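You operate a simulated robot arm through the tools that you are given. There is no shell and no other tool. Be economical: measure what you need, move in short steps, check, and stop when the job is done.

The job below is to be done with a simulated two-armed robot. You get a single attempt, and the scene is never put back.

JOB
Hold the blue reel still on the mat and wipe its glue mark off with the wipe from the drawer.
Fine: the wipe goes into the scrap bin; shut the drawer; leave the machine alone. What is to be rubbed or washed off counts as gone when no trace of it is left.

Only the result counts: the job must be done as asked and must still hold three seconds after the hand-in. Knocking over, shifting, dropping, spilling or breaking anything else fails it.

ROBOT AND FRAMES
Two 6-joint arms with two-finger parallel grippers on one trunk, on a base that drives. Base frame: it is fixed to the floor where the robot stands at the start and does not move with it; the origin is under the middle of the robot, x ahead of it, y to its left, z up. Readings come in mm, degrees, newtons and seconds.
The left shoulder is at the start at [60, 187, 1122], the right one opposite. With the tool pointing down near the work surface each hand reaches from about 100 to 600 mm from the robot's upright axis, wherever it stands, measured 20 degrees to its own side. Places, roughly: brake knob [100, 700, 1100]; chute ram [800, 0, 900]; crank latch [-500, 800, 1000]; glue smear [-400, 900, 1100]; leader clamp [-400, 1000, 1200]; seal dial [-300, 700, 1000]; seal heat switch [-300, 600, 1000]; seal lever [-300, 800, 1200]; take-up lock knob [-600, 1000, 1000]; tape count zero key [-200, 600, 1000]; tape crank [-500, 800, 1000]; taping bench drawer [500, 100, 800]; tilting rack [600, 100, 900]. Payload 1.57 kg a hand.
Tool frame (each hand has its own): the origin (TCP) lies between the finger pads and is the grasp point; the fingertips stand 30 mm ahead of it; z points along the fingers, y is the line along which they close. The gripper opens to 110 mm. The fingers are 24 mm wide and 12 mm thick; the gripper's body (48 by 112 mm) begins 78 mm behind the TCP.
Orientation is that of the tool frame in the base frame, as a unit quaternion [x, y, z, w]. With the fingers straight down and closing along the base's y, the tool's x points along the base's -x, its y along +y and its z along -z.

CONTROLS
- The arms move only by the tool drive_tool. It takes "left_series", "right_series" or both (then of equal length, played together; a hand with none holds still); each is text: rows parted by semicolons, each of 7 numbers parted by spaces: the finger opening in m, from 0 to 0.11, then the shift along the base's x, y, z in m, then the turn, a rotation vector about the base's x, y, z in degrees. In form: jaw tx ty tz rx ry rz; .... A call has 1 to 20 rows; each row is the pose to reach, as a shift and turn from the pose commanded when the call began. A row lasts 0.2 s, in which the tool goes at most 50 mm and 8.6 degrees; a call with a longer step from one row to the next is refused whole, and so is a gripper value outside its range. A pose out of reach is approached as far as the arm can. The call stops where the force on the tool passes 60 N (or 10 N more than at its start, if that is more) or the arm is blocked; 0.2 s more then pass. The fingers move at their own pace (about 153 mm/s each) and stop on an object; they squeeze with about 37 N. The grip force told is the motor's: it shows also when the fingers shut on nothing. Time passes only in rows, and 0.2 s behind the last, so rows that repeat a pose let the fingers close. It gives the time, the measured TCP pose, the force on the tool (base axes), the opening and the grip force at its end, in the units of the frame above (readings bear some noise), with the torque about the TCP (base axes, N m) and any sound that the robot's microphone picked up.
- Cameras (640 x 400 px; columns grow to the right, rows downward): "scene" is now at [-20.4, 47.8, 1657]; the picture's right is [0.66, -0.75, 0.00], its down [-0.65, -0.58, -0.49] and it looks along [0.36, 0.32, -0.87] (base axes); focal length 261 px, centre (320, 200). "left" rides on the left gripper at [70, -16, -141] in its tool frame; the picture's right is [0.23, 0.97, 0.00], its down [-0.86, 0.20, -0.48] and it looks along [-0.47, 0.11, 0.88] (tool axes); focal length 222 px, centre (320, 200). "right" rides on the right gripper at [70, 16, -141] in its tool frame; the picture's right is [-0.23, 0.97, 0.00], its down [-0.86, -0.20, -0.48] and it looks along [-0.47, -0.11, 0.88] (tool axes); focal length 222 px, centre (320, 200). There is no depth. A picture from a camera that has moved, and an enlarged one, comes with that camera's place and axes in the base frame and with its lens. The place of the scene camera against the robot may be out by one fixed shift of up to 25 mm in any direction.
- camera(camera): a new picture of that camera. No time passes.
- lift_body(by): slides the trunk up (or, below 0, down) by that many mm; the arms and the scene camera ride with it, the base frame stays. It gives what a move gives, with no picture.
- base_move(legs): drives the robot by 1 to 6 legs, each [ahead, left, turn to the left] in mm, mm and degrees, along the robot's own axes; the way and the turn of a leg run together, so that a leg with both is an arc; at most 1500 mm and 180 degrees a leg. The arms and the cameras ride along, it lands a little off, and it stops where it bumps. It gives what a move gives.
- aim_head(pan, tilt): turns the head with the scene camera to pan (to the left, within 86 degrees either way) and tilt (down, from -29 to 69), counted from straight ahead of the robot. It gives what a move gives.
- enlarge(camera, box): a new picture of the part [left, top, right, bottom] of that camera's present view, enlarged. No time passes.
- close_job(): hands the job in; it is judged then, once.

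Work in short steps. Places have to be worked out from the pictures, the camera data and where the tool is seen: move nearer, look again, correct. Check each grasp and each placing, and mend what went wrong. You have 120 turns and 100 pictures in all, those below and enlarged ones among them. Open the grippers and draw the arms clear of the work before you hand the job in, unless the task says otherwise; then end with one line.

The tools are called as name(argument=value, ...) on one line, values as JSON. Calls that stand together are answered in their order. drive_tool: Moves the arms, as the interface text tells. Its arguments: {"type":"object","properties":{"left_series":{"type":"string"},"right_series":{"type":"string"}},"required":[]} The other tools are called the same way: lift_body (by) slides the trunk up or down; base_move (legs) drives the base; aim_head (pan, tilt) turns the head that bears the scene camera; camera (camera) takes a picture; enlarge (camera, box) takes an enlarged picture of a part of a camera's view; close_job () hands the job in.

At the start:

```text
time_s: 0.0
left_tool_pos: [268.8, 382.2, 1234.5]
left_tool_rot: [-0.002, 1.0, 0.001, 0.0]
left_ft_force: [0.6, 0.4, -0.8]
left_moment: [-0.03, 0.01, -0.02]
left_finger_gap: 110.0
left_finger_force: 0.0
right_tool_pos: [280.2, 8.0, 1198.9]
right_tool_rot: [0.0, 1.0, -0.001, 0.0]
right_ft_force: [-0.6, -1.0, 0.3]
right_moment: [0.0, -0.02, -0.02]
right_finger_gap: 110.0
right_finger_force: 0.1
trunk travel left (down, up): [-750.0, 240.0]
robot x, y, heading: [-0.4, -2.8, -0.2]
head pan, tilt: [41.6, 60.8]
```

scene: 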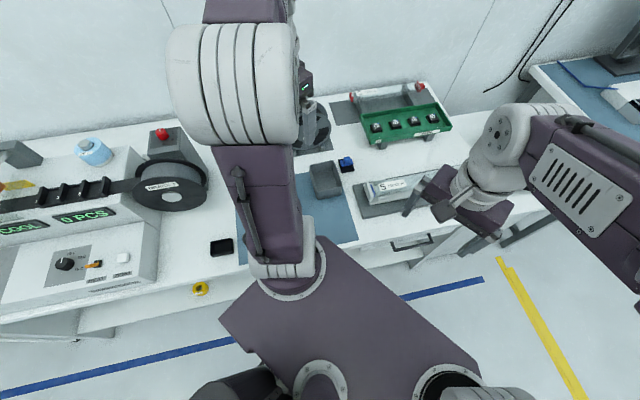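
right: 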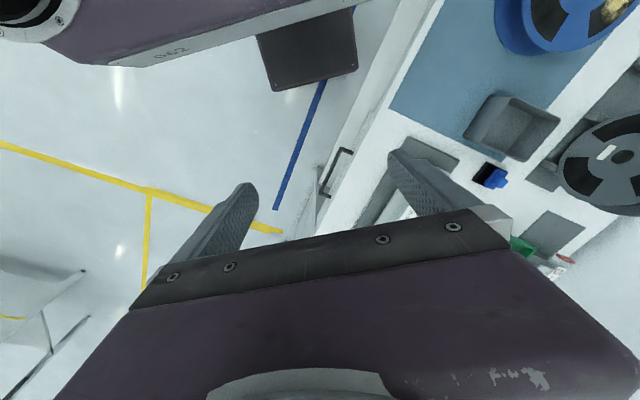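
left: 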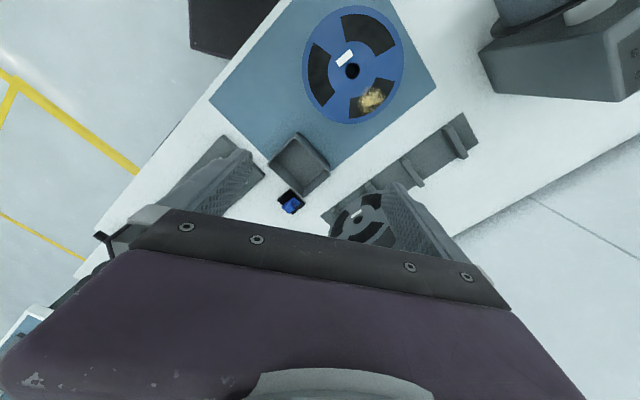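

The blue reel lies on the mat near [160, 440]; the drawer handle is around [470, 20]. I'll look closer first.

enlarge(camera="scene", box=[300, 60, 560, 260])

enlarge(camera="right", box=[300, 0, 640, 280])

enlarge(camera="left", box=[80, 0, 500, 260])

```text
2.00 times, centred on (430, 160) of scene
camera zoom: at [-20.4, 47.8, 1657.0], right [0.66, -0.75, 0.0], down [-0.65, -0.58, -0.49], along [0.36, 0.32, -0.87], focal length 522 px, centre (100, 280)
```

zoom: 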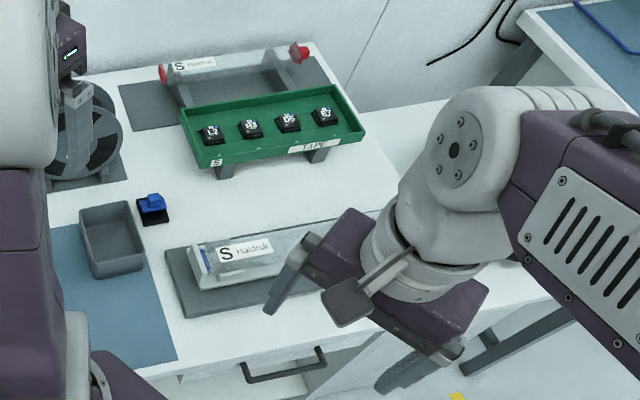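

```text
1.43 times, centred on (470, 140) of right
camera zoom: at [211.6, 23.7, 1340.2], right [0.23, 0.97, 0.0], down [0.86, -0.2, 0.48], along [0.47, -0.11, -0.88], focal length 317 px, centre (106, 286)
```

zoom: 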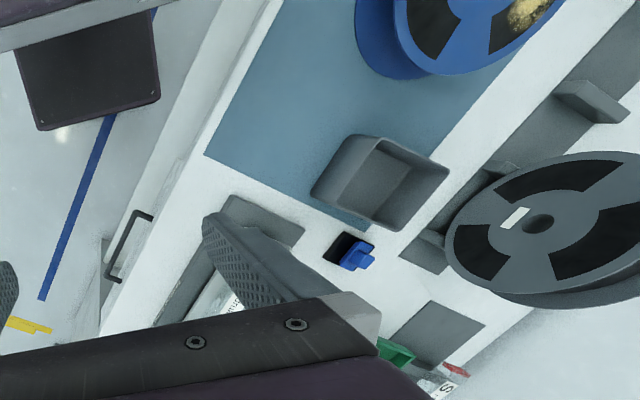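

```text
1.52 times, centred on (290, 130) of left
camera zoom: at [199.4, 367.0, 1375.3], right [-0.23, 0.97, 0.0], down [0.85, 0.2, 0.48], along [0.47, 0.11, -0.88], focal length 338 px, centre (366, 307)
```

zoom: 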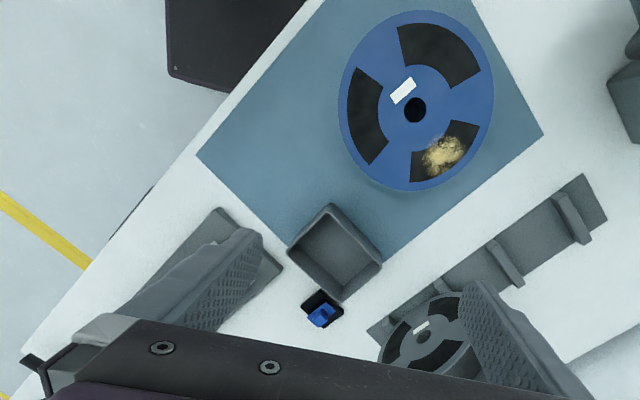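

I'll look around with the head for a scrap bin and the rest of the bench.

aim_head(pan=75, tilt=45)

camera(camera="scene")

aim_head(pan=0, tilt=45)

camera(camera="scene")

```text
time_s: 1.0
left_tool_pos: [269.5, 382.5, 1234.2]
left_tool_rot: [-0.001, 1.0, 0.002, 0.0]
left_ft_force: [0.2, 0.1, -0.3]
left_moment: [0.01, 0.02, -0.01]
left_finger_gap: 110.0
left_finger_force: 0.0
right_tool_pos: [280.3, 8.1, 1199.3]
right_tool_rot: [0.0, 1.0, 0.0, 0.0]
right_ft_force: [-0.4, 0.5, -0.6]
right_moment: [-0.01, 0.01, 0.0]
right_finger_gap: 110.2
right_finger_force: 0.1
trunk travel left (down, up): [-750.0, 240.0]
robot x, y, heading: [-2.0, -1.8, 0.3]
head pan, tilt: [75.0, 45.0]
```

```text
93 pictures are left
camera scene: at [-48.4, 82.6, 1677.3], right [0.97, -0.26, 0.0], down [-0.18, -0.68, -0.71], along [0.18, 0.68, -0.71], focal length 261 px, centre (320, 200)
```

scene: 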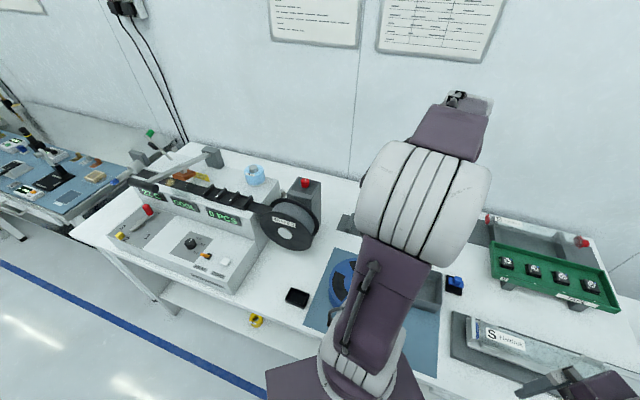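

```text
time_s: 2.5
left_tool_pos: [269.0, 383.2, 1233.4]
left_tool_rot: [-0.001, 1.0, 0.001, -0.001]
left_ft_force: [0.7, -0.4, 0.0]
left_moment: [-0.02, 0.03, 0.0]
left_finger_gap: 109.6
left_finger_force: 0.1
right_tool_pos: [281.8, 7.6, 1198.9]
right_tool_rot: [0.001, 1.0, 0.0, 0.0]
right_ft_force: [-0.5, -0.8, -0.1]
right_moment: [-0.02, 0.0, 0.02]
right_finger_gap: 109.7
right_finger_force: 0.1
trunk travel left (down, up): [-750.0, 240.0]
robot x, y, heading: [1.4, 3.6, -0.3]
head pan, tilt: [0.0, 45.0]
```

```text
92 pictures are left
camera scene: at [11.7, 4.3, 1677.4], right [0.0, -1.0, 0.0], down [-0.71, 0.0, -0.71], along [0.71, 0.0, -0.71], focal length 261 px, centre (320, 200)
```

scene: 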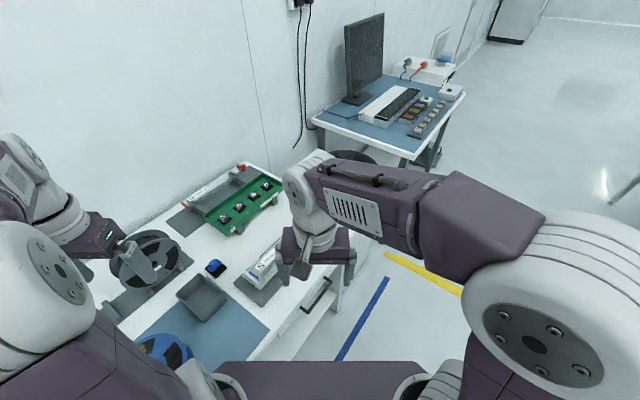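

The grey open box at the mat's corner looks like the scrap bin. The bench is turned about 54° to the robot; I'll turn the base to face it so the reel is on my left hand and the drawer on my right.

base_move(legs=[[0, 0, 36]])

aim_head(pan=0, tilt=60)

camera(camera="scene")

camera(camera="right")

camera(camera="left")

```text
time_s: 4.6
left_tool_pos: [-8.3, 468.2, 1234.6]
left_tool_rot: [-0.308, 0.951, 0.0, 0.0]
left_ft_force: [-0.2, -0.3, -0.7]
left_moment: [0.01, 0.03, 0.0]
left_finger_gap: 110.0
left_finger_force: 0.1
right_tool_pos: [222.9, 170.6, 1198.7]
right_tool_rot: [-0.307, 0.952, 0.0, -0.001]
right_ft_force: [0.0, -0.4, 0.6]
right_moment: [-0.03, 0.02, 0.01]
right_finger_gap: 109.9
right_finger_force: 0.0
trunk travel left (down, up): [-750.0, 240.0]
robot x, y, heading: [-0.7, 2.5, 35.9]
head pan, tilt: [0.0, 45.0]
```

```text
time_s: 5.3
left_tool_pos: [-7.8, 467.2, 1233.5]
left_tool_rot: [-0.309, 0.951, 0.0, 0.0]
left_ft_force: [-0.3, 0.3, 0.1]
left_moment: [-0.01, 0.0, -0.03]
left_finger_gap: 110.0
left_finger_force: 0.1
right_tool_pos: [223.8, 170.9, 1197.0]
right_tool_rot: [-0.308, 0.951, -0.001, 0.0]
right_ft_force: [0.1, 0.2, -0.3]
right_moment: [-0.02, 0.03, 0.01]
right_finger_gap: 110.0
right_finger_force: 0.1
trunk travel left (down, up): [-750.0, 240.0]
robot x, y, heading: [4.4, 0.3, 35.9]
head pan, tilt: [0.0, 60.0]
```

```text
91 pictures are left
camera scene: at [-4.3, 8.1, 1658.0], right [0.59, -0.81, 0.0], down [-0.7, -0.51, -0.5], along [0.41, 0.29, -0.87], focal length 261 px, centre (320, 200)
```

scene: 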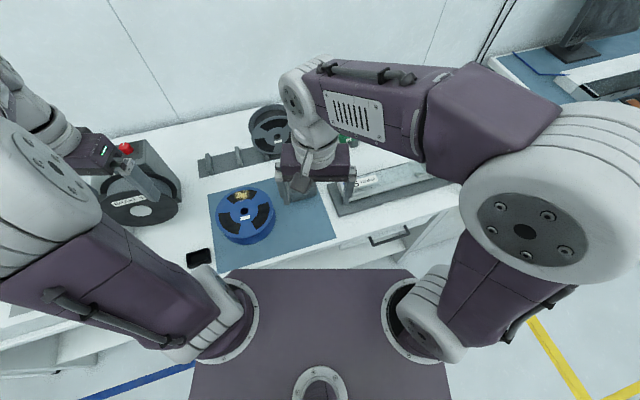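

```text
90 pictures are left
camera right: at [157.2, 143.2, 1340.2], right [-0.39, 0.92, 0.0], down [0.81, 0.34, 0.48], along [0.44, 0.19, -0.88], focal length 222 px, centre (320, 200)
```

right: 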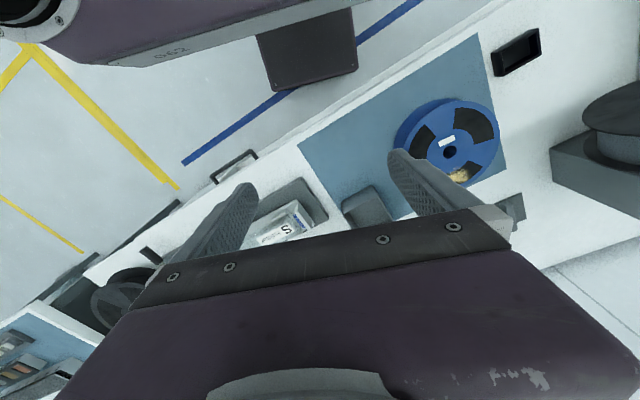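

```text
89 pictures are left
camera left: at [-53.7, 414.1, 1375.3], right [-0.76, 0.65, 0.0], down [0.57, 0.66, 0.48], along [0.31, 0.36, -0.88], focal length 222 px, centre (320, 200)
```

left: 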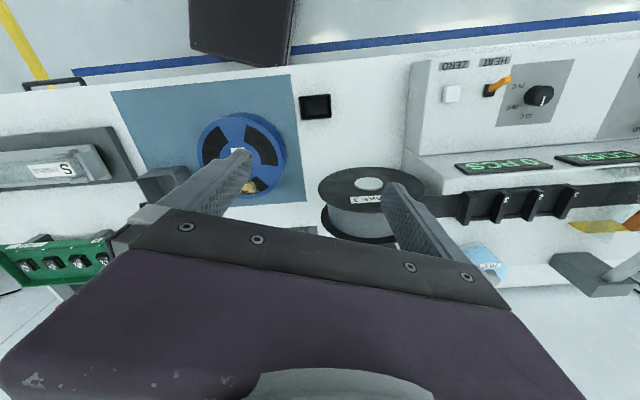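

Two possible bins: the grey box and a black tray left of the mat; enlarge for detail on them and the reel.

enlarge(camera="right", box=[290, 10, 570, 220])

enlarge(camera="scene", box=[180, 100, 460, 275])

enlarge(camera="left", box=[0, 60, 360, 285])

```text
1.90 times, centred on (430, 115) of right
camera zoom: at [157.2, 143.2, 1340.2], right [-0.39, 0.92, 0.0], down [0.81, 0.34, 0.48], along [0.44, 0.19, -0.88], focal length 423 px, centre (110, 362)
```

zoom: 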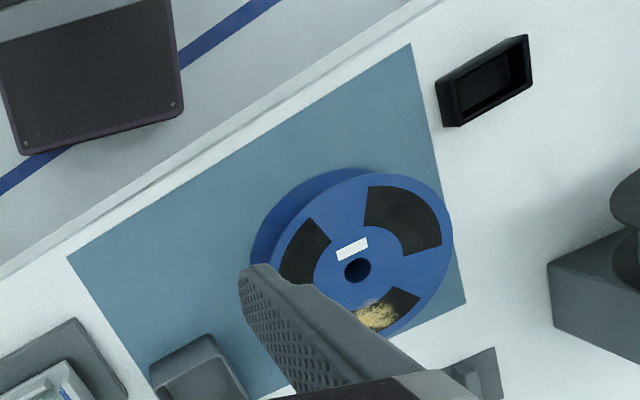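

```text
2.29 times, centred on (320, 188) of scene
camera zoom: at [-4.3, 8.1, 1658.0], right [0.59, -0.81, 0.0], down [-0.7, -0.51, -0.5], along [0.41, 0.29, -0.87], focal length 597 px, centre (320, 229)
```

zoom: 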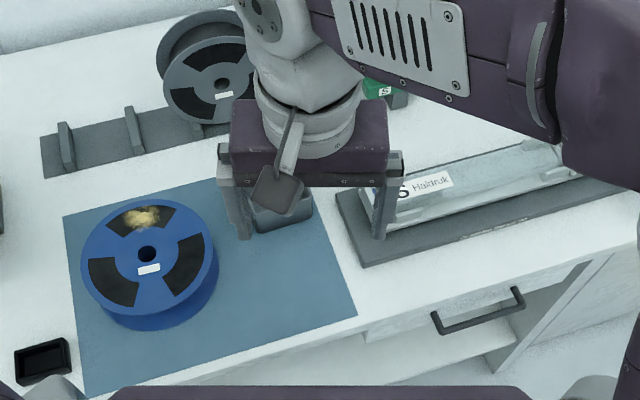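

```text
1.78 times, centred on (180, 172) of left
camera zoom: at [-53.7, 414.1, 1375.3], right [-0.76, 0.65, 0.0], down [0.57, 0.66, 0.48], along [0.31, 0.36, -0.88], focal length 395 px, centre (569, 249)
```

zoom: 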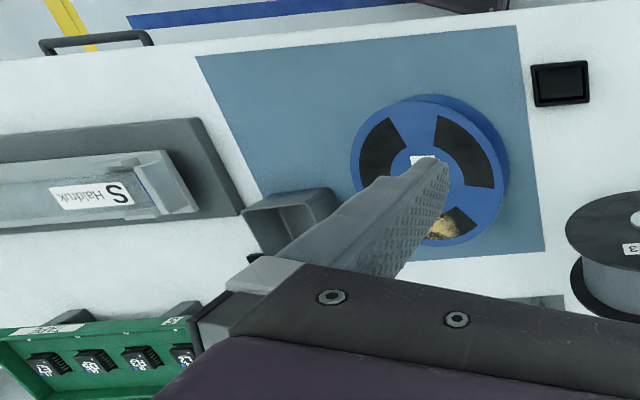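

Triangulating several views, the bench top really lies near z≈855, with bench depth direction about (0.59, 0.81); handle near [433, 15, ~800]. I bring the right hand above the handle, turning it so that its fingers close along the bench depth.

drive_tool(right_series="0.11 0.0223 -0.0184 -0.0219 0 0 -8; 0.11 0.0447 -0.0369 -0.0438 0 0 -16; 0.11 0.067 -0.0553 -0.0657 0 0 -24; 0.11 0.0893 -0.0738 -0.0876 0 0 -32; 0.11 0.1117 -0.0922 -0.1094 0 0 -40; 0.11 0.134 -0.1107 -0.1313 0 0 -48; 0.11 0.1563 -0.1291 -0.1532 0 0 -56; 0.11 0.1787 -0.1476 -0.175 0 0 -64; 0.11 0.201 -0.166 -0.197 0 0 -72")

camera(camera="right")

camera(camera="scene")

```text
time_s: 7.3
left_tool_pos: [-6.2, 467.5, 1234.1]
left_tool_rot: [-0.309, 0.951, 0.001, -0.001]
left_ft_force: [0.2, -0.6, -0.9]
left_moment: [0.02, 0.07, 0.03]
left_finger_gap: 110.0
left_finger_force: 0.2
right_tool_pos: [424.0, 2.8, 1000.8]
right_tool_rot: [0.31, 0.951, -0.001, -0.001]
right_ft_force: [0.2, -0.5, 0.3]
right_moment: [0.02, 0.02, 0.02]
right_finger_gap: 109.9
right_finger_force: 0.1
trunk travel left (down, up): [-750.0, 240.0]
robot x, y, heading: [1.2, 2.6, 36.0]
head pan, tilt: [0.0, 60.0]
```

```text
85 pictures are left
camera right: at [378.5, 57.9, 1141.5], right [0.76, 0.65, 0.0], down [0.57, -0.67, 0.48], along [0.31, -0.36, -0.88], focal length 222 px, centre (320, 200)
```

right: 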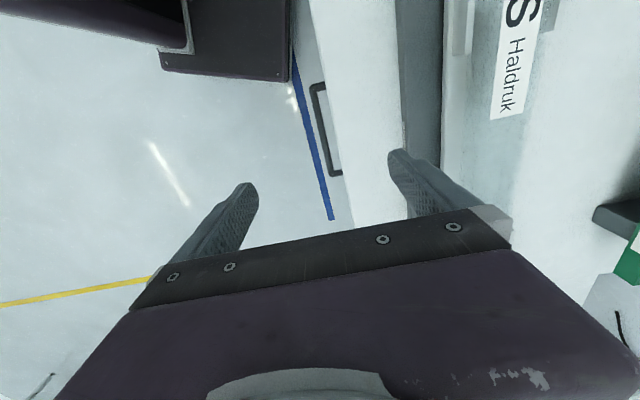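

```text
84 pictures are left
camera scene: at [-2.3, 7.4, 1657.9], right [0.59, -0.81, 0.0], down [-0.7, -0.51, -0.5], along [0.4, 0.29, -0.87], focal length 261 px, centre (320, 200)
```

scene: 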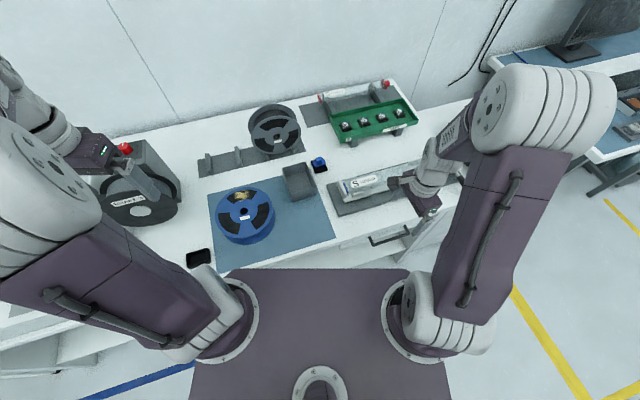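

Handle visible now; zoom to judge its gap.

enlarge(camera="right", box=[270, 60, 430, 220])

enlarge(camera="scene", box=[310, 140, 470, 260])

```text
2.50 times, centred on (350, 140) of right
camera zoom: at [378.5, 57.9, 1141.5], right [0.76, 0.65, 0.0], down [0.57, -0.67, 0.48], along [0.31, -0.36, -0.88], focal length 555 px, centre (245, 350)
```

zoom: 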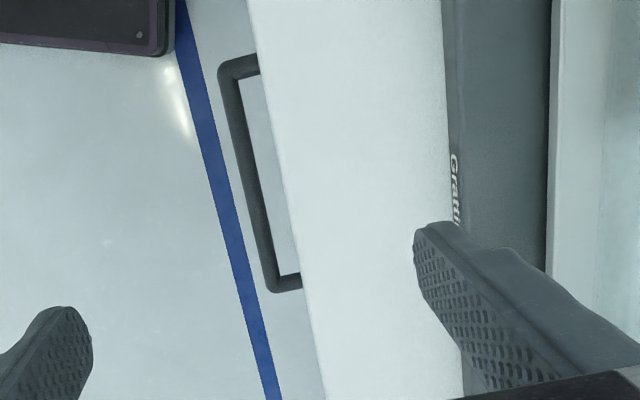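

```text
3.33 times, centred on (390, 200) of scene
camera zoom: at [-2.3, 7.4, 1657.9], right [0.59, -0.81, 0.0], down [-0.7, -0.51, -0.5], along [0.4, 0.29, -0.87], focal length 871 px, centre (87, 200)
```

zoom: 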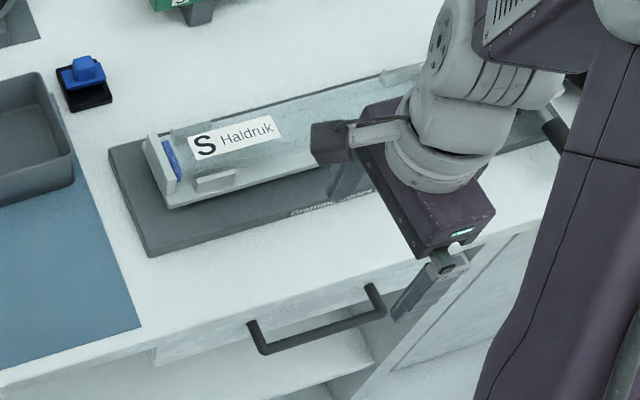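

The bar centre is about [430, 5, 800] running along the bench, and stands ~18 mm in front of the table edge. I'll pitch the hand 60° toward the drawer so the fingers straddle the bar from the front, and stop 90 mm short.

drive_tool(right_series="0.06 -0.005 -0.0076 -0.0195 6.08 -4.43 0; 0.06 -0.01 -0.0153 -0.039 12.15 -8.85 0; 0.06 -0.015 -0.0229 -0.0585 18.2 -13.3 0; 0.06 -0.02 -0.0305 -0.078 24.3 -17.7 0; 0.06 -0.025 -0.0381 -0.0975 30.4 -22.1 0; 0.06 -0.03 -0.0458 -0.117 36.5 -26.6 0; 0.06 -0.035 -0.0534 -0.1365 42.5 -31 0; 0.06 -0.04 -0.061 -0.156 48.6 -35.4 0")

camera(camera="right")

camera(camera="scene")

```text
time_s: 9.1
left_tool_pos: [-7.7, 466.2, 1234.7]
left_tool_rot: [-0.308, 0.951, 0.001, 0.0]
left_ft_force: [-0.2, -0.4, 0.1]
left_moment: [0.03, 0.0, 0.02]
left_finger_gap: 110.0
left_finger_force: 0.1
right_tool_pos: [382.4, -56.4, 845.9]
right_tool_rot: [0.268, 0.822, 0.477, 0.155]
right_ft_force: [-0.6, 0.0, 0.5]
right_moment: [-0.01, 0.0, 0.03]
right_finger_gap: 60.0
right_finger_force: 0.1
right hand out of reach, approached as far as the arm can: row 1, 2, 3, 4, 5
trunk travel left (down, up): [-750.0, 240.0]
robot x, y, heading: [1.7, -3.8, 35.9]
head pan, tilt: [0.0, 60.0]
```

```text
81 pictures are left
camera right: at [259.2, -108.0, 930.6], right [0.47, 0.26, 0.85], down [0.39, -0.92, 0.06], along [0.79, 0.3, -0.53], focal length 222 px, centre (320, 200)
```

right: 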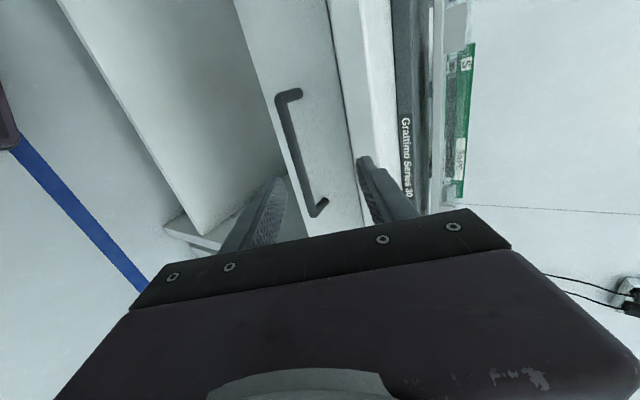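

```text
80 pictures are left
camera scene: at [-5.3, 6.3, 1658.0], right [0.59, -0.81, 0.0], down [-0.7, -0.51, -0.5], along [0.41, 0.29, -0.87], focal length 261 px, centre (320, 200)
```

scene: 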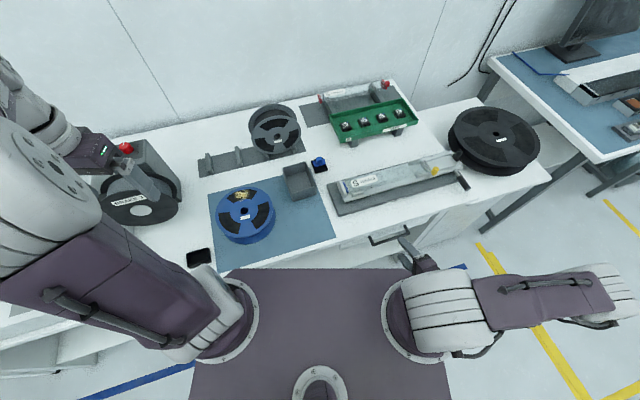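

The drawer and bar show clearly; intersecting views puts the bar centre at about [432, 3, 775]. I align 70 mm short, advance to ~30 mm, and look.

drive_tool(right_series="0.05 0.0138 0.0104 -0.036 0 0 0; 0.05 0.034 0.0385 -0.056 0 0 0")

camera(camera="right")

```text
time_s: 9.7
left_tool_pos: [-5.8, 469.2, 1233.6]
left_tool_rot: [-0.309, 0.951, 0.0, -0.002]
left_ft_force: [0.4, 0.4, 0.2]
left_moment: [0.0, 0.03, 0.04]
left_finger_gap: 110.0
left_finger_force: 0.1
right_tool_pos: [418.3, -16.7, 788.4]
right_tool_rot: [0.269, 0.823, 0.475, 0.155]
right_ft_force: [-0.2, 0.4, 0.9]
right_moment: [0.01, 0.02, 0.0]
right_finger_gap: 49.9
right_finger_force: 0.1
trunk travel left (down, up): [-750.0, 240.0]
robot x, y, heading: [-2.5, 2.7, 35.8]
head pan, tilt: [0.0, 60.0]
```

```text
79 pictures are left
camera right: at [295.6, -68.5, 874.5], right [0.47, 0.26, 0.84], down [0.39, -0.92, 0.07], along [0.79, 0.3, -0.53], focal length 222 px, centre (320, 200)
```

right: 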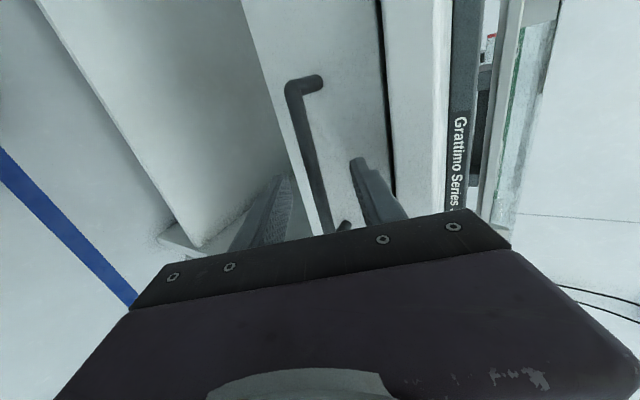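

The bar lies between the fingers. Advance 12 mm along the fingers and close.

drive_tool(right_series="0.05 0.006 0.0085 -0.006 0 0 0; 0.02 0.006 0.0085 -0.006 0 0 0; 0.0 0.006 0.0085 -0.006 0 0 0; 0.0 0.006 0.0085 -0.006 0 0 0")

camera(camera="right")

```text
time_s: 10.7
left_tool_pos: [-5.5, 467.4, 1234.1]
left_tool_rot: [-0.308, 0.951, 0.001, -0.001]
left_ft_force: [0.4, 0.1, 0.4]
left_moment: [0.01, 0.01, -0.02]
left_finger_gap: 109.5
left_finger_force: 0.1
right_tool_pos: [424.9, -10.1, 780.8]
right_tool_rot: [0.27, 0.824, 0.473, 0.153]
right_ft_force: [-9.2, -6.1, -34.4]
right_moment: [-0.9, -0.35, -0.47]
right_finger_gap: 11.8
right_finger_force: 29.4
trunk travel left (down, up): [-750.0, 240.0]
robot x, y, heading: [0.0, 2.2, 36.1]
head pan, tilt: [0.0, 60.0]
```

```text
78 pictures are left
camera right: at [301.5, -61.6, 866.8], right [0.48, 0.26, 0.84], down [0.39, -0.92, 0.07], along [0.79, 0.3, -0.54], focal length 222 px, centre (320, 200)
```

right: 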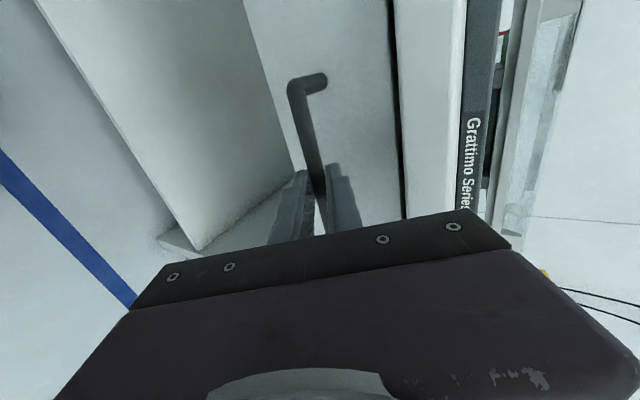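

Bar gripped (11.8 mm). Pull the drawer along the bench's outward direction, 120 mm first, easing down 3 mm.

drive_tool(right_series="0.0 0 0 -0.003 0 0 0; 0.0 -0.0118 -0.0162 -0.004 0 0 0; 0.0 -0.0236 -0.0324 -0.004 0 0 0; 0.0 -0.0354 -0.0486 -0.004 0 0 0; 0.0 -0.0472 -0.0648 -0.004 0 0 0; 0.0 -0.059 -0.081 -0.004 0 0 0; 0.0 -0.0708 -0.0972 -0.004 0 0 0")

camera(camera="scene")

```text
time_s: 12.3
left_tool_pos: [-7.8, 467.0, 1235.2]
left_tool_rot: [-0.309, 0.951, 0.0, 0.001]
left_ft_force: [-0.5, -0.7, 0.2]
left_moment: [-0.01, -0.02, 0.0]
left_finger_gap: 110.1
left_finger_force: 0.0
right_tool_pos: [352.8, -106.1, 780.4]
right_tool_rot: [0.268, 0.822, 0.477, 0.157]
right_ft_force: [4.5, -4.0, 17.1]
right_moment: [-0.25, -0.76, -0.6]
right_finger_gap: 11.8
right_finger_force: 29.0
trunk travel left (down, up): [-750.0, 240.0]
robot x, y, heading: [0.7, 2.5, 35.8]
head pan, tilt: [0.0, 60.0]
```

```text
77 pictures are left
camera scene: at [-5.8, 6.8, 1658.2], right [0.59, -0.81, 0.0], down [-0.7, -0.51, -0.5], along [0.41, 0.29, -0.87], focal length 261 px, centre (320, 200)
```

scene: 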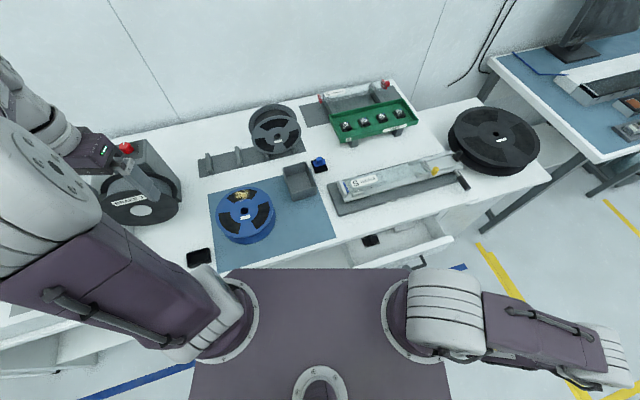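

Drawer opened about 120 mm; zoom in on what is inside.

enlarge(camera="scene", box=[330, 200, 470, 290])

camera(camera="right")

```text
4.44 times, centred on (400, 245) of scene
camera zoom: at [-5.8, 6.8, 1658.2], right [0.59, -0.81, 0.0], down [-0.7, -0.51, -0.5], along [0.41, 0.29, -0.87], focal length 1161 px, centre (-36, 0)
```

zoom: 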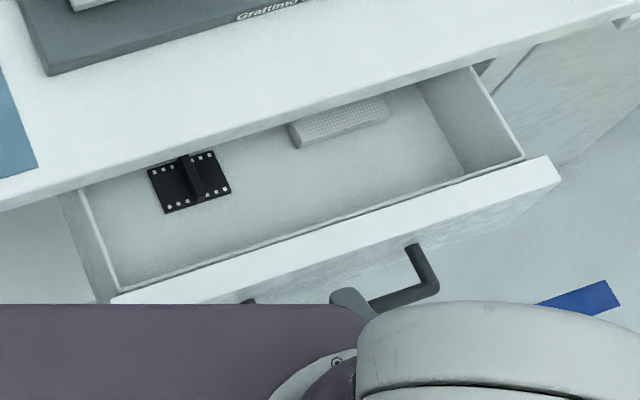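

```text
75 pictures are left
camera right: at [229.9, -158.5, 864.8], right [0.47, 0.26, 0.85], down [0.39, -0.92, 0.07], along [0.8, 0.3, -0.53], focal length 222 px, centre (320, 200)
```

right: 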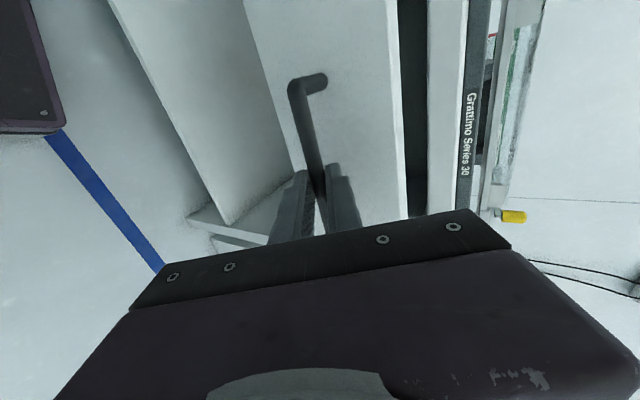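

The wipe is the textured pad at the drawer's back. Pull another 75 mm.

drive_tool(right_series="0.0 -0.0118 -0.0162 -0.001 0 0 0; 0.0 -0.0236 -0.0324 -0.001 0 0 0; 0.0 -0.0354 -0.0486 -0.001 0 0 0; 0.0 -0.0443 -0.0608 -0.001 0 0 0")

enlarge(camera="scene", box=[330, 200, 470, 290])

```text
time_s: 13.3
left_tool_pos: [-8.3, 466.9, 1234.4]
left_tool_rot: [-0.309, 0.951, 0.0, 0.001]
left_ft_force: [-0.6, 0.4, 0.4]
left_moment: [0.04, -0.03, -0.01]
left_finger_gap: 110.0
left_finger_force: 0.1
right_tool_pos: [309.3, -168.4, 780.5]
right_tool_rot: [0.268, 0.821, 0.479, 0.157]
right_ft_force: [11.5, -8.5, 32.0]
right_moment: [0.02, -0.87, -0.51]
right_finger_gap: 11.8
right_finger_force: 29.0
trunk travel left (down, up): [-750.0, 240.0]
robot x, y, heading: [-2.8, 2.4, 35.8]
head pan, tilt: [0.0, 60.0]
```

```text
4.44 times, centred on (400, 245) of scene
camera zoom: at [-5.6, 7.1, 1658.0], right [0.59, -0.81, 0.0], down [-0.7, -0.51, -0.5], along [0.41, 0.29, -0.87], focal length 1161 px, centre (-36, 0)
```

zoom: 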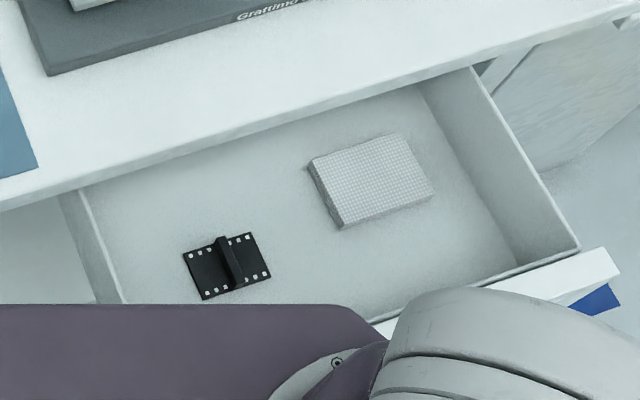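

Drawer is open ~195 mm and the pad fully visible. Release the bar, back off along the fingers, then rise.

drive_tool(right_series="0.0 0 0 0.002 0 0 0; 0.06 0 0 0.002 0 0 0; 0.06 0 0 0.002 0 0 0; 0.06 -0.012 -0.0165 0.0125 0 0 0; 0.06 -0.023 -0.032 0.0225 0 0 0; 0.06 -0.026 -0.036 0.045 0 0 0; 0.06 -0.026 -0.036 0.09 0 0 0; 0.06 -0.026 -0.036 0.135 0 0 0; 0.06 -0.026 -0.036 0.18 0 0 0")

camera(camera="scene")

```text
time_s: 15.3
left_tool_pos: [-7.6, 467.8, 1233.9]
left_tool_rot: [-0.309, 0.951, 0.0, 0.0]
left_ft_force: [-0.4, 0.8, 1.2]
left_moment: [0.02, 0.01, -0.01]
left_finger_gap: 109.9
left_finger_force: 0.1
right_tool_pos: [283.2, -201.6, 960.2]
right_tool_rot: [0.268, 0.823, 0.477, 0.155]
right_ft_force: [-0.2, 0.3, -0.5]
right_moment: [0.01, -0.02, -0.02]
right_finger_gap: 59.9
right_finger_force: 0.1
trunk travel left (down, up): [-750.0, 240.0]
robot x, y, heading: [0.9, -1.1, 35.9]
head pan, tilt: [0.0, 60.0]
```

```text
73 pictures are left
camera scene: at [-4.5, 9.3, 1657.8], right [0.59, -0.81, 0.0], down [-0.7, -0.51, -0.5], along [0.41, 0.29, -0.87], focal length 261 px, centre (320, 200)
```

scene: 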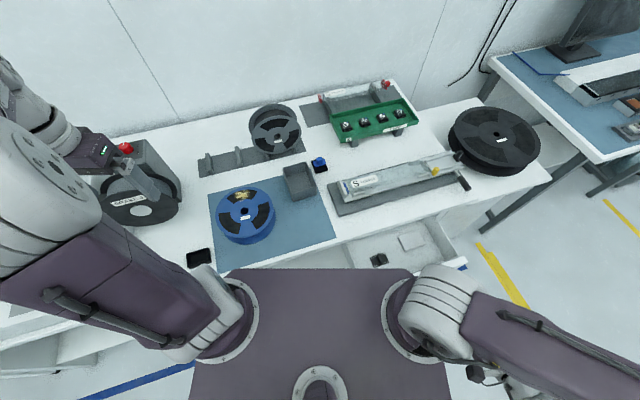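

Un-pitch the hand and bring it above the wipe in the open drawer.

drive_tool(right_series="0.11 0.0215 0.0158 0 -6.08 4.43 0; 0.11 0.043 0.0315 0 -12.15 8.85 0; 0.11 0.0645 0.0473 0 -18.2 13.3 0; 0.11 0.086 0.063 0 -24.3 17.7 0; 0.11 0.1075 0.0788 0 -30.4 22.1 0; 0.11 0.129 0.0945 0 -36.5 26.6 0; 0.11 0.1505 0.1103 0 -42.5 31 0; 0.11 0.172 0.126 0 -48.6 35.4 0")

camera(camera="right")

```text
time_s: 17.1
left_tool_pos: [-7.6, 468.3, 1233.9]
left_tool_rot: [-0.308, 0.951, 0.0, -0.001]
left_ft_force: [-0.4, 0.3, -0.5]
left_moment: [-0.04, 0.03, -0.01]
left_finger_gap: 109.9
left_finger_force: 0.0
right_tool_pos: [439.4, -77.3, 958.9]
right_tool_rot: [0.305, 0.951, 0.055, -0.001]
right_ft_force: [0.3, 0.3, 0.2]
right_moment: [-0.04, 0.0, -0.02]
right_finger_gap: 109.9
right_finger_force: 0.0
right hand out of reach, approached as far as the arm can: row 3, 4, 5, 7, 8
trunk travel left (down, up): [-750.0, 240.0]
robot x, y, heading: [-0.5, -2.6, 35.7]
head pan, tilt: [0.0, 60.0]
```

```text
72 pictures are left
camera right: at [387.7, -39.1, 1102.9], right [0.75, 0.66, 0.09], down [0.56, -0.71, 0.42], along [0.35, -0.27, -0.9], focal length 222 px, centre (320, 200)
```

right: 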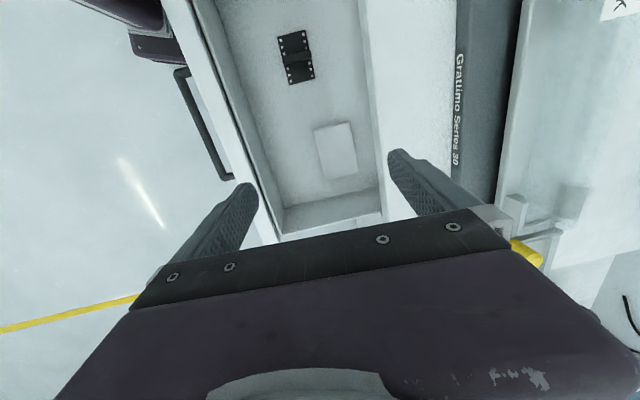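

The wipe's centre is about [485, -60, ~755], ~57 mm across in the closing direction. Descend partway over it and check reach.

drive_tool(right_series="0.1 0.010 0.005 -0.03 0 0 0; 0.1 0.020 0.010 -0.06 0 0 0; 0.1 0.029 0.015 -0.1 0 0 0; 0.1 0.029 0.015 -0.1 0 0 0")

camera(camera="right")

```text
time_s: 17.9
left_tool_pos: [-11.7, 467.1, 1233.0]
left_tool_rot: [-0.309, 0.951, 0.0, 0.001]
left_ft_force: [0.1, 0.3, -0.3]
left_moment: [0.01, 0.0, 0.02]
left_finger_gap: 109.9
left_finger_force: 0.1
right_tool_pos: [462.2, -63.2, 883.7]
right_tool_rot: [0.305, 0.95, 0.063, 0.0]
right_ft_force: [-9.0, -1.7, 21.3]
right_moment: [0.79, -0.64, 0.1]
right_finger_gap: 99.4
right_finger_force: 0.0
trunk travel left (down, up): [-750.0, 240.0]
robot x, y, heading: [-3.6, 1.1, 35.8]
head pan, tilt: [0.0, 60.0]
stopped in row 3 (right hand): the force on the tool passed its limit (the readings are from after the stop); the commanded pose is now the measured one
```

```text
71 pictures are left
camera right: at [410.4, -27.6, 1029.1], right [0.75, 0.65, 0.11], down [0.56, -0.71, 0.42], along [0.35, -0.25, -0.9], focal length 222 px, centre (320, 200)
```

right: 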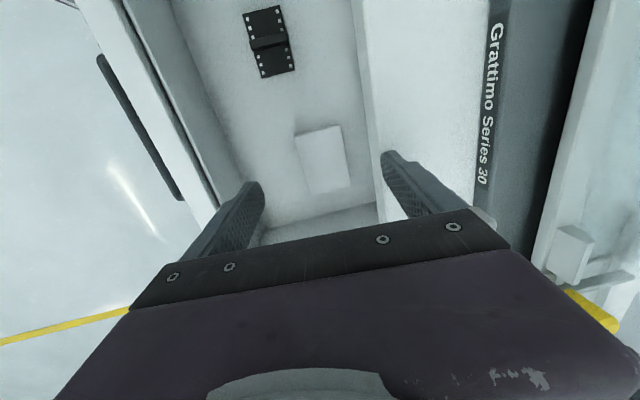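

Contact: a finger touched the bench top at z≈854, so the depth-wise grip would foul the table edge. I'll rise, yaw +90° to close along the bench's length instead.

drive_tool(right_series="0.1 -0.005 -0.006 0.03 0 0 0; 0.1 -0.005 -0.006 0.07 0 0 8; 0.1 -0.005 -0.006 0.07 0 0 16; 0.1 -0.005 -0.006 0.07 0 0 24; 0.1 -0.005 -0.006 0.07 0 0 32; 0.1 -0.005 -0.006 0.07 0 0 40; 0.1 -0.005 -0.006 0.07 0 0 48; 0.1 -0.005 -0.006 0.07 0 0 56; 0.1 -0.005 -0.006 0.07 0 0 64; 0.1 -0.005 -0.006 0.07 0 0 72; 0.1 -0.005 -0.006 0.07 0 0 80; 0.1 -0.005 -0.006 0.07 0 0 88; 0.1 -0.005 -0.006 0.07 0 0 90")

camera(camera="scene")

```text
time_s: 20.7
left_tool_pos: [-6.2, 468.7, 1233.8]
left_tool_rot: [-0.309, 0.951, 0.001, 0.0]
left_ft_force: [-0.4, -0.1, 0.3]
left_moment: [-0.01, -0.03, 0.02]
left_finger_gap: 109.9
left_finger_force: 0.0
right_tool_pos: [461.7, -70.5, 952.8]
right_tool_rot: [-0.456, 0.888, 0.044, -0.046]
right_ft_force: [0.0, -0.7, 1.1]
right_moment: [0.0, 0.02, 0.04]
right_finger_gap: 100.1
right_finger_force: 0.0
trunk travel left (down, up): [-750.0, 240.0]
robot x, y, heading: [-0.5, -0.9, 35.9]
head pan, tilt: [0.0, 60.0]
```

```text
70 pictures are left
camera scene: at [-4.0, 7.9, 1657.9], right [0.59, -0.81, 0.0], down [-0.7, -0.51, -0.5], along [0.41, 0.29, -0.87], focal length 261 px, centre (320, 200)
```

scene: 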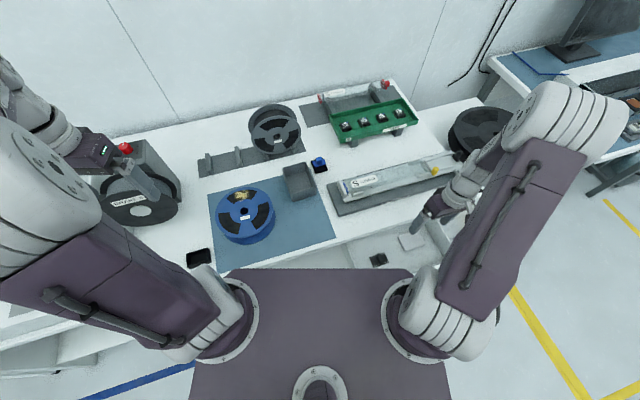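

Yaw is right. Correct the 7° tilt and position over the wipe at z 900.

drive_tool(right_series="0.11 0.009 0.007 -0.025 -1.03 -3.5 0; 0.11 0.018 0.0135 -0.053 -2.07 -7.0 0; 0.11 0.018 0.0135 -0.053 -2.07 -7.0 0")

camera(camera="right")

```text
time_s: 21.5
left_tool_pos: [-6.6, 466.6, 1235.0]
left_tool_rot: [-0.309, 0.951, 0.001, 0.0]
left_ft_force: [-0.2, 0.0, -0.5]
left_moment: [0.03, 0.02, 0.03]
left_finger_gap: 110.2
left_finger_force: 0.1
right_tool_pos: [478.4, -57.3, 898.4]
right_tool_rot: [-0.456, 0.89, 0.0, 0.001]
right_ft_force: [-0.4, 0.3, -0.4]
right_moment: [-0.04, 0.0, 0.0]
right_finger_gap: 110.3
right_finger_force: 0.1
trunk travel left (down, up): [-750.0, 240.0]
robot x, y, heading: [-1.5, -2.7, 35.7]
head pan, tilt: [0.0, 60.0]
```

```text
69 pictures are left
camera right: at [425.0, -104.6, 1040.6], right [-0.66, 0.75, 0.0], down [0.66, 0.58, 0.48], along [0.36, 0.32, -0.88], focal length 222 px, centre (320, 200)
```

right: 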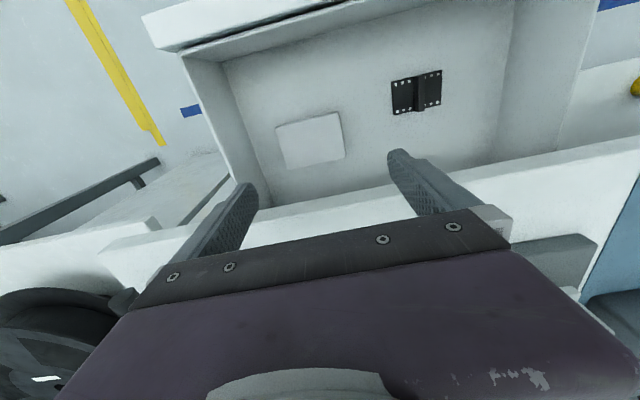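

Wipe centre refined to [484, -62]; descend to z 800 (tips ~770) above it and look.

drive_tool(right_series="0.11 0.0056 -0.0047 -0.03 0 0 0; 0.11 0.0056 -0.0047 -0.065 0 0 0; 0.11 0.0056 -0.0047 -0.098 0 0 0")

camera(camera="right")

```text
time_s: 22.3
left_tool_pos: [-5.5, 468.3, 1235.2]
left_tool_rot: [-0.309, 0.951, 0.001, -0.002]
left_ft_force: [0.1, -0.3, -0.1]
left_moment: [-0.02, 0.03, 0.02]
left_finger_gap: 109.9
left_finger_force: 0.1
right_tool_pos: [486.5, -60.7, 799.6]
right_tool_rot: [-0.455, 0.89, 0.0, 0.002]
right_ft_force: [0.0, 0.0, 0.3]
right_moment: [-0.01, 0.03, 0.04]
right_finger_gap: 109.9
right_finger_force: 0.1
trunk travel left (down, up): [-750.0, 240.0]
robot x, y, heading: [1.2, -0.3, 35.8]
head pan, tilt: [0.0, 60.0]
```

```text
68 pictures are left
camera right: at [431.1, -108.3, 942.5], right [-0.66, 0.75, 0.0], down [0.66, 0.58, 0.48], along [0.36, 0.32, -0.88], focal length 222 px, centre (320, 200)
```

right: 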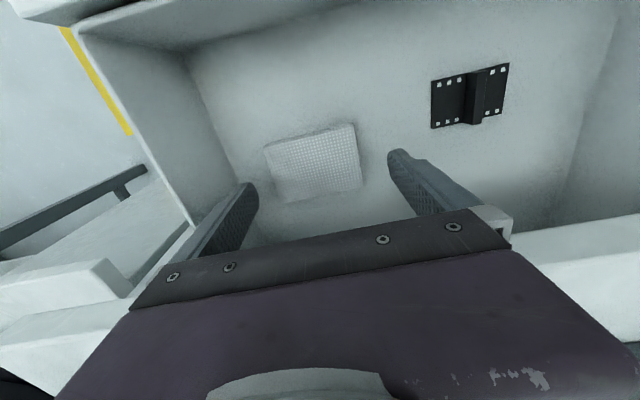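

Wipe sits between the fingers, top about z 750. Lower to tips ≈ z 749 and check.

drive_tool(right_series="0.11 0 -0.003 -0.01 0 0 0; 0.11 0 -0.003 -0.015 0 0 0; 0.11 0 -0.003 -0.018 0 0 0; 0.11 0 -0.003 -0.021 0 0 0")

camera(camera="right")

```text
time_s: 23.3
left_tool_pos: [-5.6, 467.7, 1234.0]
left_tool_rot: [-0.309, 0.951, 0.001, -0.001]
left_ft_force: [0.0, 0.1, -0.6]
left_moment: [0.01, 0.01, 0.02]
left_finger_gap: 110.0
left_finger_force: 0.0
right_tool_pos: [485.6, -64.5, 780.0]
right_tool_rot: [-0.456, 0.89, 0.0, 0.001]
right_ft_force: [0.3, 0.2, -0.2]
right_moment: [0.01, -0.01, -0.01]
right_finger_gap: 110.1
right_finger_force: 0.1
trunk travel left (down, up): [-750.0, 240.0]
robot x, y, heading: [1.0, 2.3, 36.1]
head pan, tilt: [0.0, 60.0]
```

```text
67 pictures are left
camera right: at [430.8, -112.0, 922.2], right [-0.66, 0.75, 0.0], down [0.66, 0.58, 0.48], along [0.36, 0.32, -0.88], focal length 222 px, centre (320, 200)
```

right: 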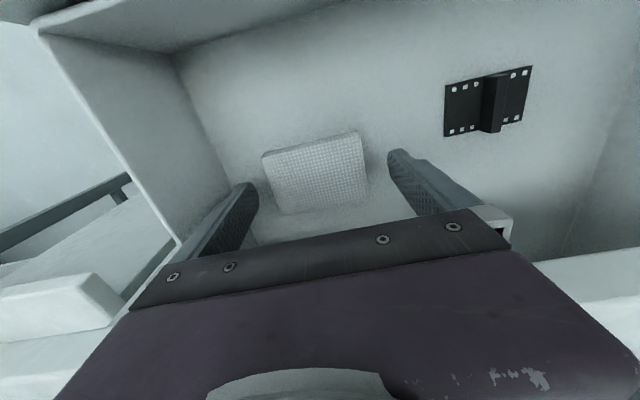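

Still free; go down 5 mm more in small steps.

drive_tool(right_series="0.11 0 0 -0.002 0 0 0; 0.11 0 0 -0.004 0 0 0; 0.11 0 0 -0.006 0 0 0")

enlarge(camera="right", box=[200, 100, 460, 260])

```text
time_s: 24.1
left_tool_pos: [-9.4, 467.7, 1234.7]
left_tool_rot: [-0.308, 0.951, 0.0, 0.001]
left_ft_force: [0.1, -0.3, 0.5]
left_moment: [0.03, 0.03, 0.01]
left_finger_gap: 109.9
left_finger_force: 0.1
right_tool_pos: [485.5, -64.0, 776.9]
right_tool_rot: [-0.456, 0.89, -0.002, 0.006]
right_ft_force: [3.8, -2.5, 35.1]
right_moment: [1.76, -0.05, -0.17]
right_finger_gap: 110.2
right_finger_force: 0.1
trunk travel left (down, up): [-750.0, 240.0]
robot x, y, heading: [0.9, -1.0, 35.7]
head pan, tilt: [0.0, 60.0]
```

```text
2.46 times, centred on (330, 180) of right
camera zoom: at [429.9, -111.8, 918.6], right [-0.66, 0.75, -0.01], down [0.66, 0.58, 0.49], along [0.37, 0.32, -0.87], focal length 547 px, centre (295, 249)
```

zoom: 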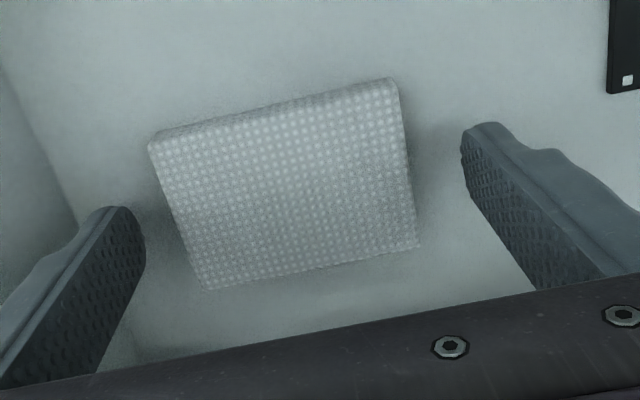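

Contact reading: tips are at the drawer floor (z≈747). Raise ~6 mm so that the pad protrudes under the tips, then close.

drive_tool(right_series="0.11 0 -0.001 0.009 0 0 0; 0.08 0 -0.001 0.009 0 0 0; 0.05 0 -0.001 0.009 0 0 0; 0.02 0 -0.001 0.009 0 0 0; 0.0 0 -0.001 0.009 0 0 0; 0.0 0 -0.001 0.009 0 0 0")

camera(camera="right")

```text
time_s: 25.5
left_tool_pos: [-6.3, 468.7, 1234.3]
left_tool_rot: [-0.309, 0.951, 0.001, 0.0]
left_ft_force: [-0.4, -0.3, -0.6]
left_moment: [0.04, 0.04, -0.01]
left_finger_gap: 110.0
left_finger_force: 0.1
right_tool_pos: [485.4, -64.2, 783.9]
right_tool_rot: [-0.456, 0.89, -0.001, 0.001]
right_ft_force: [0.1, 0.5, 0.5]
right_moment: [0.0, 0.03, -0.01]
right_finger_gap: 0.2
right_finger_force: 21.2
trunk travel left (down, up): [-750.0, 240.0]
robot x, y, heading: [2.9, 2.5, 36.0]
head pan, tilt: [0.0, 60.0]
```

```text
65 pictures are left
camera right: at [431.1, -112.7, 925.0], right [-0.66, 0.75, 0.0], down [0.66, 0.58, 0.48], along [0.36, 0.32, -0.88], focal length 222 px, centre (320, 200)
```

right: 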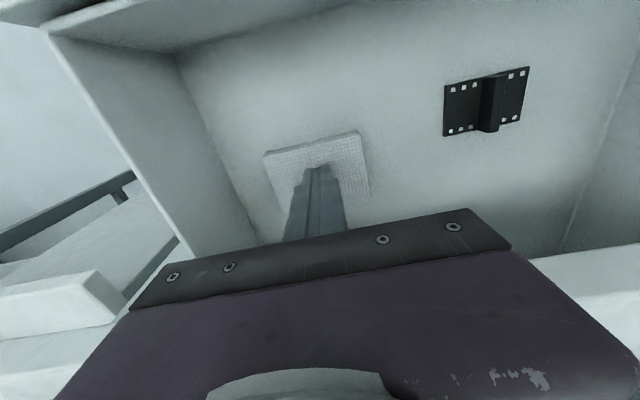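

The fingers closed over the pad — it's thin (<8 mm). Reopen, lower until the tips just graze the floor, and close again.

drive_tool(right_series="0.11 0 -0.001 0.002 0 0 0; 0.11 0 -0.001 0.002 0 0 0; 0.11 0 -0.001 -0.002 0 0 0; 0.11 0 -0.001 -0.004 0 0 0; 0.11 0 -0.001 -0.006 0 0 0")

```text
time_s: 26.7
left_tool_pos: [-7.5, 468.7, 1233.9]
left_tool_rot: [-0.309, 0.951, -0.001, -0.001]
left_ft_force: [0.4, -0.2, -0.6]
left_moment: [0.0, -0.05, -0.03]
left_finger_gap: 110.1
left_finger_force: 0.1
right_tool_pos: [485.6, -66.1, 777.8]
right_tool_rot: [-0.456, 0.89, 0.0, 0.002]
right_ft_force: [-0.8, 0.0, 4.1]
right_moment: [0.16, -0.07, 0.0]
right_finger_gap: 110.1
right_finger_force: 0.1
trunk travel left (down, up): [-750.0, 240.0]
robot x, y, heading: [1.9, -0.4, 35.8]
head pan, tilt: [0.0, 60.0]
```

Light contact (4 N). Close here.

drive_tool(right_series="0.09 0 0 0 0 0 0; 0.06 0 0 0 0 0 0; 0.03 0 0 0 0 0 0; 0.0 0 0 0 0 0 0; 0.0 0 0 0 0 0 0")

camera(camera="right")

```text
time_s: 27.9
left_tool_pos: [-7.5, 468.2, 1234.6]
left_tool_rot: [-0.31, 0.951, 0.0, 0.001]
left_ft_force: [-0.5, 0.2, -0.5]
left_moment: [0.01, -0.01, 0.02]
left_finger_gap: 110.0
left_finger_force: 0.0
right_tool_pos: [484.5, -65.9, 778.3]
right_tool_rot: [-0.456, 0.89, 0.0, 0.002]
right_ft_force: [0.5, -0.2, 4.6]
right_moment: [0.25, 0.0, -0.03]
right_finger_gap: 0.2
right_finger_force: 20.8
trunk travel left (down, up): [-750.0, 240.0]
robot x, y, heading: [1.4, -2.7, 35.7]
head pan, tilt: [0.0, 60.0]
```

```text
64 pictures are left
camera right: at [430.4, -113.7, 919.3], right [-0.66, 0.75, 0.0], down [0.66, 0.58, 0.48], along [0.36, 0.32, -0.88], focal length 222 px, centre (320, 200)
```

right: 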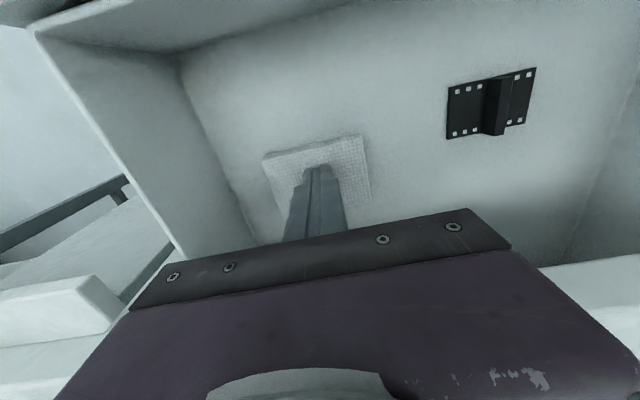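

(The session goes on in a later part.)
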